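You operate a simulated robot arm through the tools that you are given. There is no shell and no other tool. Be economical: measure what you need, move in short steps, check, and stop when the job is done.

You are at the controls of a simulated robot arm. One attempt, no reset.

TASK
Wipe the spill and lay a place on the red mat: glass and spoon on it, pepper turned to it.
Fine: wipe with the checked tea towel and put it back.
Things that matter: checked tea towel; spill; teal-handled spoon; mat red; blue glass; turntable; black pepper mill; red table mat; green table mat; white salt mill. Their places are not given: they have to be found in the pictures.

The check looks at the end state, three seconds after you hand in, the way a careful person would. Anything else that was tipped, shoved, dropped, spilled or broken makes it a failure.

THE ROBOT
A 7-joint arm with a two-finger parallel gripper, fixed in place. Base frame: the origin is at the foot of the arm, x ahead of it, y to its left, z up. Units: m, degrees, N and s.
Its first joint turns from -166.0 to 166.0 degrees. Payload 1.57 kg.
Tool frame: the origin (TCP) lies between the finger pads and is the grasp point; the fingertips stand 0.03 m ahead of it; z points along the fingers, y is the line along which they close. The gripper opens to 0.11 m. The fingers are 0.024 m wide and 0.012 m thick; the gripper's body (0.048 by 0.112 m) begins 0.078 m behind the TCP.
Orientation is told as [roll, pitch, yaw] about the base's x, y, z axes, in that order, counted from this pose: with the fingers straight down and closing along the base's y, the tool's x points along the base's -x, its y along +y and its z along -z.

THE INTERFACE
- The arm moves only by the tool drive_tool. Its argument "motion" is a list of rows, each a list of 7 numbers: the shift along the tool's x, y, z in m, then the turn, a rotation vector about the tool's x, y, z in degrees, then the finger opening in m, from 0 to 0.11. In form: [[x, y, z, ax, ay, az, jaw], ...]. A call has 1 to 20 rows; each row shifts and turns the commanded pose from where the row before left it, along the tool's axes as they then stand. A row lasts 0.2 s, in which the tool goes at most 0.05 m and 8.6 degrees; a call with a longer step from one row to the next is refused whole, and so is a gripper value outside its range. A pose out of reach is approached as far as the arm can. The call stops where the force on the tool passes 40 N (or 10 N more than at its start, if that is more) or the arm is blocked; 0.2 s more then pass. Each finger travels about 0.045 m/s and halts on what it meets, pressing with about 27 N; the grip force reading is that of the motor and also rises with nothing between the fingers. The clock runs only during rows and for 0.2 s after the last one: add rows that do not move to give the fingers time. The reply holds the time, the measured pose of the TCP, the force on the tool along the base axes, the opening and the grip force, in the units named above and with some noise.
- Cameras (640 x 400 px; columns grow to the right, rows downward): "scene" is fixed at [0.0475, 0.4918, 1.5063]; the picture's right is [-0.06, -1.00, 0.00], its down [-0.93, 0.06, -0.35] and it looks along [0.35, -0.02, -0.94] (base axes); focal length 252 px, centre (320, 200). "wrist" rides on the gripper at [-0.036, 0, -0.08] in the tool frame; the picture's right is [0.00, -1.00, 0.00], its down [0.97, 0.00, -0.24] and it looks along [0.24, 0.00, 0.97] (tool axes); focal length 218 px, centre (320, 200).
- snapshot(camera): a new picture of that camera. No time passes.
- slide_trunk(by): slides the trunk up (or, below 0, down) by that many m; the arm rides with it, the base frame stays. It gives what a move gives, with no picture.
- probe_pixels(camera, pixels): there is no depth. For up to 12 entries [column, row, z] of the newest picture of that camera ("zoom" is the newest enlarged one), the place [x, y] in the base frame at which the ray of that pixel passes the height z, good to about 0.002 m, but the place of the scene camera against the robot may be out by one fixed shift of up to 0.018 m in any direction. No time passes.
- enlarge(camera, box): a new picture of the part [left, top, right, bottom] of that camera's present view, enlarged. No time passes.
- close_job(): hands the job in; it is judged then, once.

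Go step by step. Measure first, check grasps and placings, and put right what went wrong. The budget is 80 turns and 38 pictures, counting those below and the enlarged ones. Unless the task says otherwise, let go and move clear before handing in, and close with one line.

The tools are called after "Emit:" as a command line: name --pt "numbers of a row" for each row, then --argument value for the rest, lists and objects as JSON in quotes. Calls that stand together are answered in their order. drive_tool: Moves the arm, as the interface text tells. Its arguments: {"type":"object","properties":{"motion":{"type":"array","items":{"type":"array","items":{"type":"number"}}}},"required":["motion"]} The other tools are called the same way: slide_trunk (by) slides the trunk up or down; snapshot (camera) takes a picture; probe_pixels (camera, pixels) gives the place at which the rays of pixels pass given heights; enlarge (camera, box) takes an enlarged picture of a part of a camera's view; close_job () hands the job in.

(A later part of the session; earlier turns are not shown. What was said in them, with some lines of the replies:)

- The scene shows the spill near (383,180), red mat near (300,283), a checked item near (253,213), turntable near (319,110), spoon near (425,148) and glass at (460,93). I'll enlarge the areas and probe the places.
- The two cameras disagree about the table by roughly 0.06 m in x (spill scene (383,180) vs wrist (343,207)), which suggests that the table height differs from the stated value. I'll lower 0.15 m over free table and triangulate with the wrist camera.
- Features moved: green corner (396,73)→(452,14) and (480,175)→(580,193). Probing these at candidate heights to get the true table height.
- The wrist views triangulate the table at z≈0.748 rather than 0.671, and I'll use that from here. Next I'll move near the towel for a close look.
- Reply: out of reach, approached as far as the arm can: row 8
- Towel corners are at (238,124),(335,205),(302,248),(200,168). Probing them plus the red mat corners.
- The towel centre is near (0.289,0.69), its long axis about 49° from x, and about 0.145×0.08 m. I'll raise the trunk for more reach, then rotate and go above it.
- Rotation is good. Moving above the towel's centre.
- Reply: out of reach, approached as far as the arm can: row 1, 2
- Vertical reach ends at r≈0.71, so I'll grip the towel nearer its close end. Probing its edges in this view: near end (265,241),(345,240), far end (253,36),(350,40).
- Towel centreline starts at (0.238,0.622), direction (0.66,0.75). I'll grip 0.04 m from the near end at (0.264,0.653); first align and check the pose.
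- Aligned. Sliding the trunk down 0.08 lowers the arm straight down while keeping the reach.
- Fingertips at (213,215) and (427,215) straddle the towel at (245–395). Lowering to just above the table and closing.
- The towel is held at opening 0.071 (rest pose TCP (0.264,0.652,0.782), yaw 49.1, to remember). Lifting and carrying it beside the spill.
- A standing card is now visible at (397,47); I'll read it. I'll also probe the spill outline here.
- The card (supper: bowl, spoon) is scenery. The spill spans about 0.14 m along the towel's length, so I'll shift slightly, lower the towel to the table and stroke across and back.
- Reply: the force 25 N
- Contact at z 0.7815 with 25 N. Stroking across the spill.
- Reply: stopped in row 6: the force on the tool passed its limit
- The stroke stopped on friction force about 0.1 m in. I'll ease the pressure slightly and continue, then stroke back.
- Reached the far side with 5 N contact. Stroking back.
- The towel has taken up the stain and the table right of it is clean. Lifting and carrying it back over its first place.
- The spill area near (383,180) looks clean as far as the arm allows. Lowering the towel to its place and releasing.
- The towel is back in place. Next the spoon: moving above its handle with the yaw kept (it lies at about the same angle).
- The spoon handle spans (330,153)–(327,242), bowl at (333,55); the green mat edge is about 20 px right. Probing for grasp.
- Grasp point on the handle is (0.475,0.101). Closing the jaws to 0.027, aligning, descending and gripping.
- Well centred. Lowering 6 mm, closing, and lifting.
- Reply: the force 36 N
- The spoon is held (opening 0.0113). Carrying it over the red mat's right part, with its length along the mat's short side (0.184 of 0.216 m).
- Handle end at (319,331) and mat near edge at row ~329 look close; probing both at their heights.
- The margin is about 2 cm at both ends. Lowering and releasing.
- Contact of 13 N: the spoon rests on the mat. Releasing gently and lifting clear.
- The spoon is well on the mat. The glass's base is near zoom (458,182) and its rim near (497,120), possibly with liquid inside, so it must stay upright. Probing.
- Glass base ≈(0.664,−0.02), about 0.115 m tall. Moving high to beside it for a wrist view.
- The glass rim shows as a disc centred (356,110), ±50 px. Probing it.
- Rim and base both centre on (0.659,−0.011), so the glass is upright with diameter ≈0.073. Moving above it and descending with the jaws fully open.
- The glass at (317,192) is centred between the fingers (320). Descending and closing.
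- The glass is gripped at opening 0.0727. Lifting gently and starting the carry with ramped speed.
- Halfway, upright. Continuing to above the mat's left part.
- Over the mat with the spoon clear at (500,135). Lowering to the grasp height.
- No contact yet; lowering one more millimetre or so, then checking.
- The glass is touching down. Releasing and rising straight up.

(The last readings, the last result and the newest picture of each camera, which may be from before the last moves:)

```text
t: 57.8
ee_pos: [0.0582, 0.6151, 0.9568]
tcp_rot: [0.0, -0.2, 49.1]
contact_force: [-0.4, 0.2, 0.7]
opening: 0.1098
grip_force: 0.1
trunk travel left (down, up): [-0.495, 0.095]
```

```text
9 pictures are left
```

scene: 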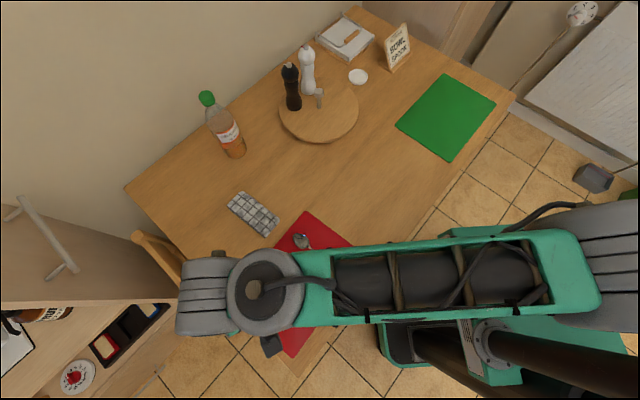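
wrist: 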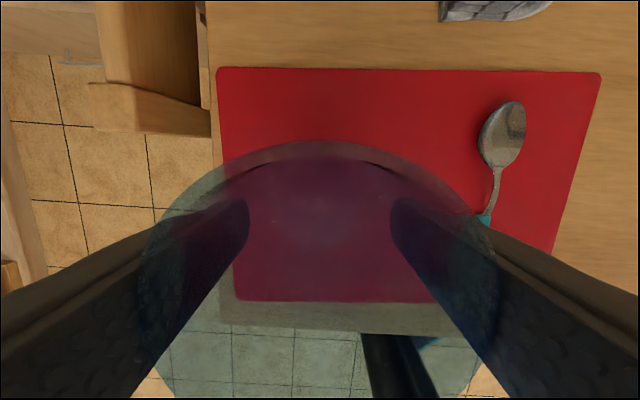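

The spill is gone at (383,180) and the green mat hasn't moved. Next is the turntable: moving in front of it with jaws closed, facing azimuth 34° and tilted outward 20° for reach, then looking.

Emit:
drive_tool --pt "-0.00976 -0.04364 0 0 0 0 0.11" --pt "-0.00976 -0.04364 0 0 0 0 0.11" --pt "-0.00976 -0.04364 0 0 0 0 0.11" --pt "-0.00976 -0.04364 0 0 0 0 0.09" --pt "-0.00976 -0.04364 0 0 0 0 0.07" --pt "-0.00976 -0.04364 0 0 0 0 0.05" --pt "-0.00976 -0.04364 0 0 0 0 0.03" --pt "-0.00976 -0.04364 0 0 0 0 0.01" --pt "-0.00976 -0.04364 0 0 0 0 0" --pt "-0.00976 -0.04364 0 0 0 0 0" --pt "-0.00976 -0.04364 0 0 0 0 0" --pt "-0.00976 -0.04364 0 0 0 0 0" --pt "0 0 0 0 0 7.5 0" --pt "0 0 0 0 0 7.6 0" --pt "0 0 0 0 -6.67 0 0" --pt "0 0 0 0 -6.67 0 0" --pt "0 0 0 0 -6.66 0 0" --pt "0 0 0 0 0 0 0"

Emit:
snapshot --camera "wrist"

```text
t: 61.6
ee_pos: [0.5281, 0.3595, 0.9574]
tcp_rot: [0.2, -20.2, 33.9]
contact_force: [-1.5, 0.3, 0.0]
opening: 0.0
grip_force: 21.0
trunk travel left (down, up): [-0.495, 0.095]
```

```text
8 pictures are left
```

wrist: 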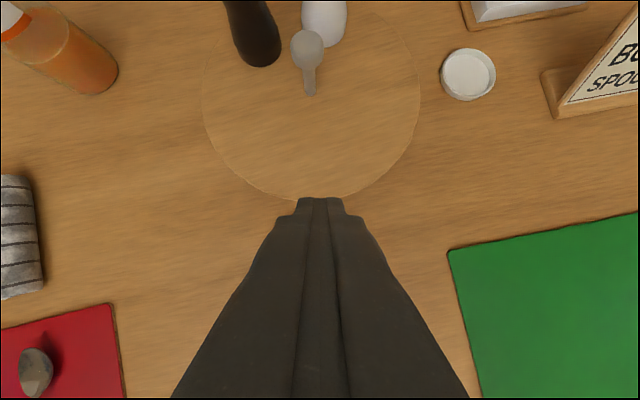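

The disc spans (202–420, near edge row 200), with the post base at (310,92), pepper base at (258,62), salt beyond. Probing centre, rim and pepper.

Emit:
probe_pixels --camera "wrist" --pixels '[[310, 92, 0.768], [202, 105, 0.768], [420, 105, 0.768], [313, 200, 0.768], [313, 200, 0.75], [258, 62, 0.768], [325, 42, 0.768], [307, 47, 0.83], [85, 92, 0.75]]'

Emit:
enlarge --camera "wrist" --box '[180, 0, 440, 210]'

```text
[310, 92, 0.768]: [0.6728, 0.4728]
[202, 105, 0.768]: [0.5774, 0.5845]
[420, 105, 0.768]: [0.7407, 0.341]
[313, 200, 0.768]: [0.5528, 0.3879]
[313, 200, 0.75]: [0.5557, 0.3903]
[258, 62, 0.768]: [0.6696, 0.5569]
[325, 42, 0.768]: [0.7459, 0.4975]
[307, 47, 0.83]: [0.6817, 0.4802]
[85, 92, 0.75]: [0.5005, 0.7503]
```

```text
1.90 times, centred on (310, 105) of wrist
```

zoom: 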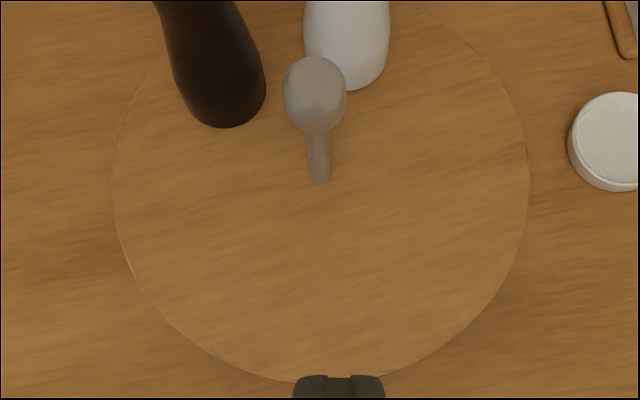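

Disc centre ≈(0.673,0.473), R≈0.147; pepper at about 85° and the mat direction is about 171°, so turn ≈+86° (anticlockwise). Placing the closed fingertips above the disc near its front rim.

Emit:
drive_tool --pt "-0.0282 0.033 0.0104 0 0 0 0" --pt "-0.0282 0.033 0.0104 0 0 0 0" --pt "0.015 0 0.0407 0 0 0 0" --pt "0.015 0 0.0407 0 0 0 0" --pt "0.015 0 0.0407 0 0 0 0" --pt "0 0 0 0 0 0 0"

```text
t: 63.0
ee_pos: [0.541, 0.4486, 0.8271]
tcp_rot: [0.2, -20.1, 33.8]
contact_force: [0.8, -0.5, -0.6]
opening: 0.0002
grip_force: 21.6
trunk travel left (down, up): [-0.495, 0.095]
```

Tip at z≈0.799 over the disc. Feeling down for the surface.

Emit:
drive_tool --pt "0.0017 0 0.0047 0 0 0 0" --pt "0.0017 0 0.0047 0 0 0 0" --pt "0.0017 0 0.0047 0 0 0 0" --pt "0.0014 0 0.0038 0 0 0 0" --pt "0.0007 0 0.0019 0 0 0 0" --pt "0.0007 0 0.0019 0 0 0 0" --pt "0 0 0 0 0 0 0"

```text
t: 64.0
ee_pos: [0.5446, 0.4528, 0.8189]
tcp_rot: [0.3, -21.2, 34.0]
contact_force: [-2.0, 1.9, 12.1]
opening: 0.0001
grip_force: 21.2
trunk travel left (down, up): [-0.495, 0.095]
stopped in row 5: the force on the tool passed its limit (the readings are from after the stop); the commanded pose is now the measured one
```

Surface found (tip z≈0.789, 12 N). Corrected centre ≈(0.662,0.464). Dragging along an arc anticlockwise (~56°).

Emit:
drive_tool --pt "0.0057 -0.0118 -0.0021 0 0 0 0" --pt "0.0044 -0.0125 -0.0016 0 0 0 0" --pt "0.0029 -0.0129 -0.0011 0 0 0 0" --pt "0.0014 -0.0132 -0.0005 0 0 0 0" --pt "-0.0001 -0.0133 0 0 0 0 0" --pt "-0.0016 -0.0132 0.0006 0 0 0 0" --pt "-0.0031 -0.0129 0.0011 0 0 0 0" --pt "-0.0046 -0.0124 0.0017 0 0 0 0" --pt "0 0 0 0 0 0 0"

Emit:
snapshot --camera "scene"

```text
t: 65.5
ee_pos: [0.5767, 0.3801, 0.8189]
tcp_rot: [0.2, -21.3, 33.8]
contact_force: [-1.3, -2.4, 9.8]
opening: 0.0
grip_force: 21.7
trunk travel left (down, up): [-0.495, 0.095]
stopped in row 7: the force on the tool passed its limit (the readings are from after the stop); the commanded pose is now the measured one
```

```text
6 pictures are left
```

scene: 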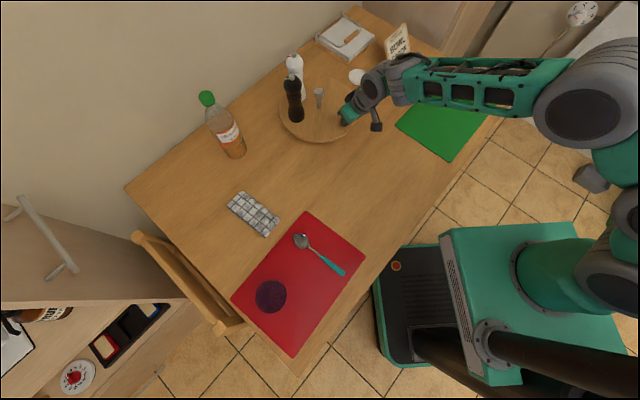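

The disc turned: pepper's foot moved from (293,105) to (297,118), and the glass and spoon are on the mat. Probing the present angle.

Emit:
probe_pixels --camera "scene" --pixels '[[297, 118, 0.788], [319, 107, 0.788], [303, 97, 0.788], [279, 109, 0.788], [359, 109, 0.788], [319, 141, 0.788], [298, 284, 0.751]]'

```text
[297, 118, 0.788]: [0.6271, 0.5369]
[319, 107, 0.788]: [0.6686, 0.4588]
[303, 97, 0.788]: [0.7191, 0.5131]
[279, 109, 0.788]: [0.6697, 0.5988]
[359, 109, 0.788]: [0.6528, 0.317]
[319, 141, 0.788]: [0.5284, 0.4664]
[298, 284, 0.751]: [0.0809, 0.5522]
```

Pepper is at ≈118° and the mat direction is ≈171°, so about 53° remain. Lifting, returning along the rim and feeling down again.

Emit:
drive_tool --pt "-0.0072 0 -0.0187 0 0 0 0" --pt "-0.0026 0.038 0.001 0 0 0 0" --pt "-0.0026 0.038 0.0009 0 0 0 0" --pt "0 0 0 0 0 0 0" --pt "0.0036 0 0.0093 0 0 0 0" --pt "0.0025 0 0.0065 0 0 0 0" --pt "0.0007 0 0.0019 0 0 0 0" --pt "0 0 0 0 0 0 0"

```text
t: 67.3
ee_pos: [0.5399, 0.4477, 0.8176]
tcp_rot: [0.3, -21.0, 33.8]
contact_force: [0.2, -0.2, 3.0]
opening: 0.0
grip_force: 21.3
trunk travel left (down, up): [-0.495, 0.095]
```

Light contact of 3 N. Pressing slightly more and dragging again.

Emit:
drive_tool --pt "0.0004 0 0.001 0 0 0 0" --pt "0.0055 -0.0126 -0.0021 0 0 0 0" --pt "0.004 -0.0132 -0.0015 0 0 0 0" --pt "0.0025 -0.0137 -0.001 0 0 0 0" --pt "0.0009 -0.0139 -0.0004 0 0 0 0" --pt "-0.0007 -0.0139 0.0003 0 0 0 0" --pt "-0.0022 -0.0137 0.0009 0 0 0 0" --pt "-0.0037 -0.0133 0.0014 0 0 0 0" --pt "0 0 0 0 0 0 0"

Emit:
enlarge --camera "scene" --box '[240, 30, 400, 160]'

```text
t: 69.3
ee_pos: [0.5858, 0.3638, 0.8183]
tcp_rot: [0.3, -21.2, 34.0]
contact_force: [-3.1, -2.7, 23.6]
opening: 0.0
grip_force: 21.4
trunk travel left (down, up): [-0.495, 0.095]
```

```text
3.08 times, centred on (320, 95) of scene
```

zoom: 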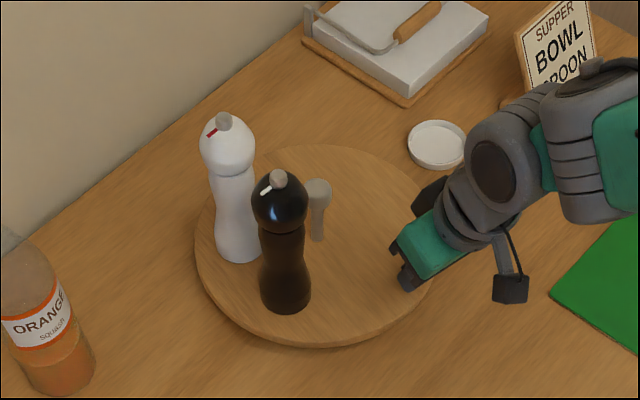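

Pepper's foot is now at zoom (286,298), post base at (318,239). Probing the angle.

Emit:
probe_pixels --camera "zoom" --pixels '[[286, 297, 0.788], [318, 238, 0.788], [238, 247, 0.788]]'

```text
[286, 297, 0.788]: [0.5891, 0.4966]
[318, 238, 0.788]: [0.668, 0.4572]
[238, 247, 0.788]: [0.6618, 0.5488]
```

Pepper is at ≈153.5°, so about 17° remain. The tip is still in contact, so I'll continue the arc by 21°.

Emit:
drive_tool --pt "-0.0053 -0.0129 0.0021 0 0 0 0" --pt "-0.0068 -0.0122 0.0026 0 0 0 0" --pt "-0.0081 -0.0112 0.0031 0 0 0 0" --pt "0 0 0 0 0 0 0"

Emit:
enlarge --camera "scene" --box '[240, 30, 400, 160]'

Emit:
probe_pixels --camera "zoom" --pixels '[[296, 306, 0.788], [300, 309, 0.788], [304, 310, 0.788], [318, 238, 0.788]]'

```text
t: 70.3
ee_pos: [0.6247, 0.3457, 0.8175]
tcp_rot: [0.1, -21.1, 33.9]
contact_force: [-3.1, -6.3, 26.4]
opening: 0.0003
grip_force: 21.1
trunk travel left (down, up): [-0.495, 0.095]
```

```text
3.08 times, centred on (320, 95) of scene
```

zoom: 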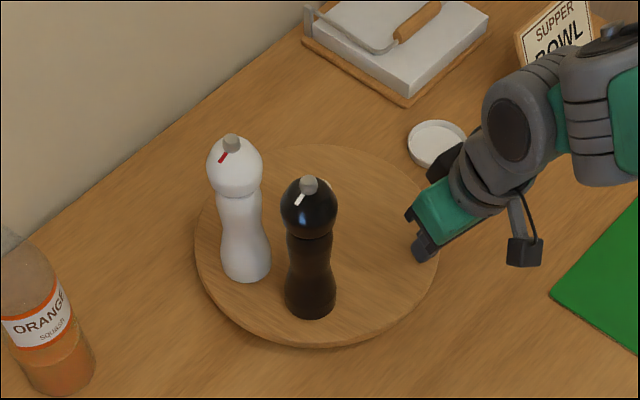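

```text
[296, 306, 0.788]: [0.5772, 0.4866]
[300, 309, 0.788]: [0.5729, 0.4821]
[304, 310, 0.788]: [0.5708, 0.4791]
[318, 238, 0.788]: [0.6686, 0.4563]
```

Pepper now stands at the mat side of the post (zoom (310,303)). Lifting straight off and backing away.

Emit:
drive_tool --pt "-0.0036 0 -0.0093 0 0 0 0" --pt "-0.0108 0 -0.028 0 0 0 0" --pt "-0.0108 0 -0.028 0 0 0 0" --pt "-0.0108 0 -0.028 0 0 0 0" --pt "0.037 0 -0.0144 0 0 0 0" --pt "0.037 0 -0.0144 0 0 0 0" --pt "0.02 -0.04 -0.007 0 0 0 0" --pt "0.02 -0.04 -0.007 0 0 0 0" --pt "0.02 -0.04 -0.007 0 0 0 0" --pt "0 0 0 0 0 0 0"

Emit:
snapshot --camera "scene"

Emit:
enlarge --camera "scene" --box '[240, 30, 400, 130]'

Emit:
probe_pixels --camera "scene" --pixels '[[316.5, 128.5, 0.788], [319.3, 107.3, 0.788], [308, 213, 0.751], [365, 256, 0.751], [293, 356, 0.751], [231, 299, 0.751], [253, 213, 0.76]]'

```text
t: 72.5
ee_pos: [0.5719, 0.1659, 0.913]
tcp_rot: [0.4, -21.1, 34.0]
contact_force: [0.6, 0.4, -0.5]
opening: 0.0
grip_force: 21.3
trunk travel left (down, up): [-0.495, 0.095]
```

```text
3 pictures are left
```

scene: 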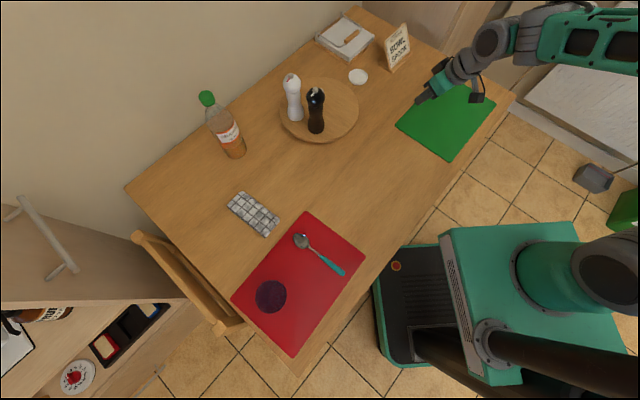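

```text
4.00 times, centred on (320, 80) of scene
```

zoom: 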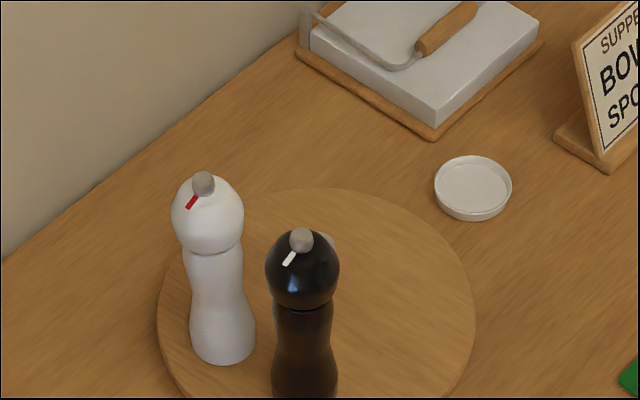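

```text
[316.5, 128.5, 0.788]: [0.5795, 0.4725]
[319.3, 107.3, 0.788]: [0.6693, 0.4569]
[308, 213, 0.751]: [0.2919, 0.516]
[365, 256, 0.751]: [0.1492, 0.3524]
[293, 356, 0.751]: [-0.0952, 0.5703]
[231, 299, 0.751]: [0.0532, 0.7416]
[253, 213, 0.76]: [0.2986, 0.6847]
```

Everything checks out: pepper is at 170° from the turntable centre against 171° to the mat centre, glass (270,296) and spoon (318,255) are on the red mat, the spill is gone, the towel is back at (253,213), and the arm is clear. Handing in.

Emit:
close_job

```text
The job is handed in.
```

The job is handed in: the spill is wiped, the towel is back in its place, the glass and spoon are on the red mat, and the turntable is turned so the pepper faces the mat.
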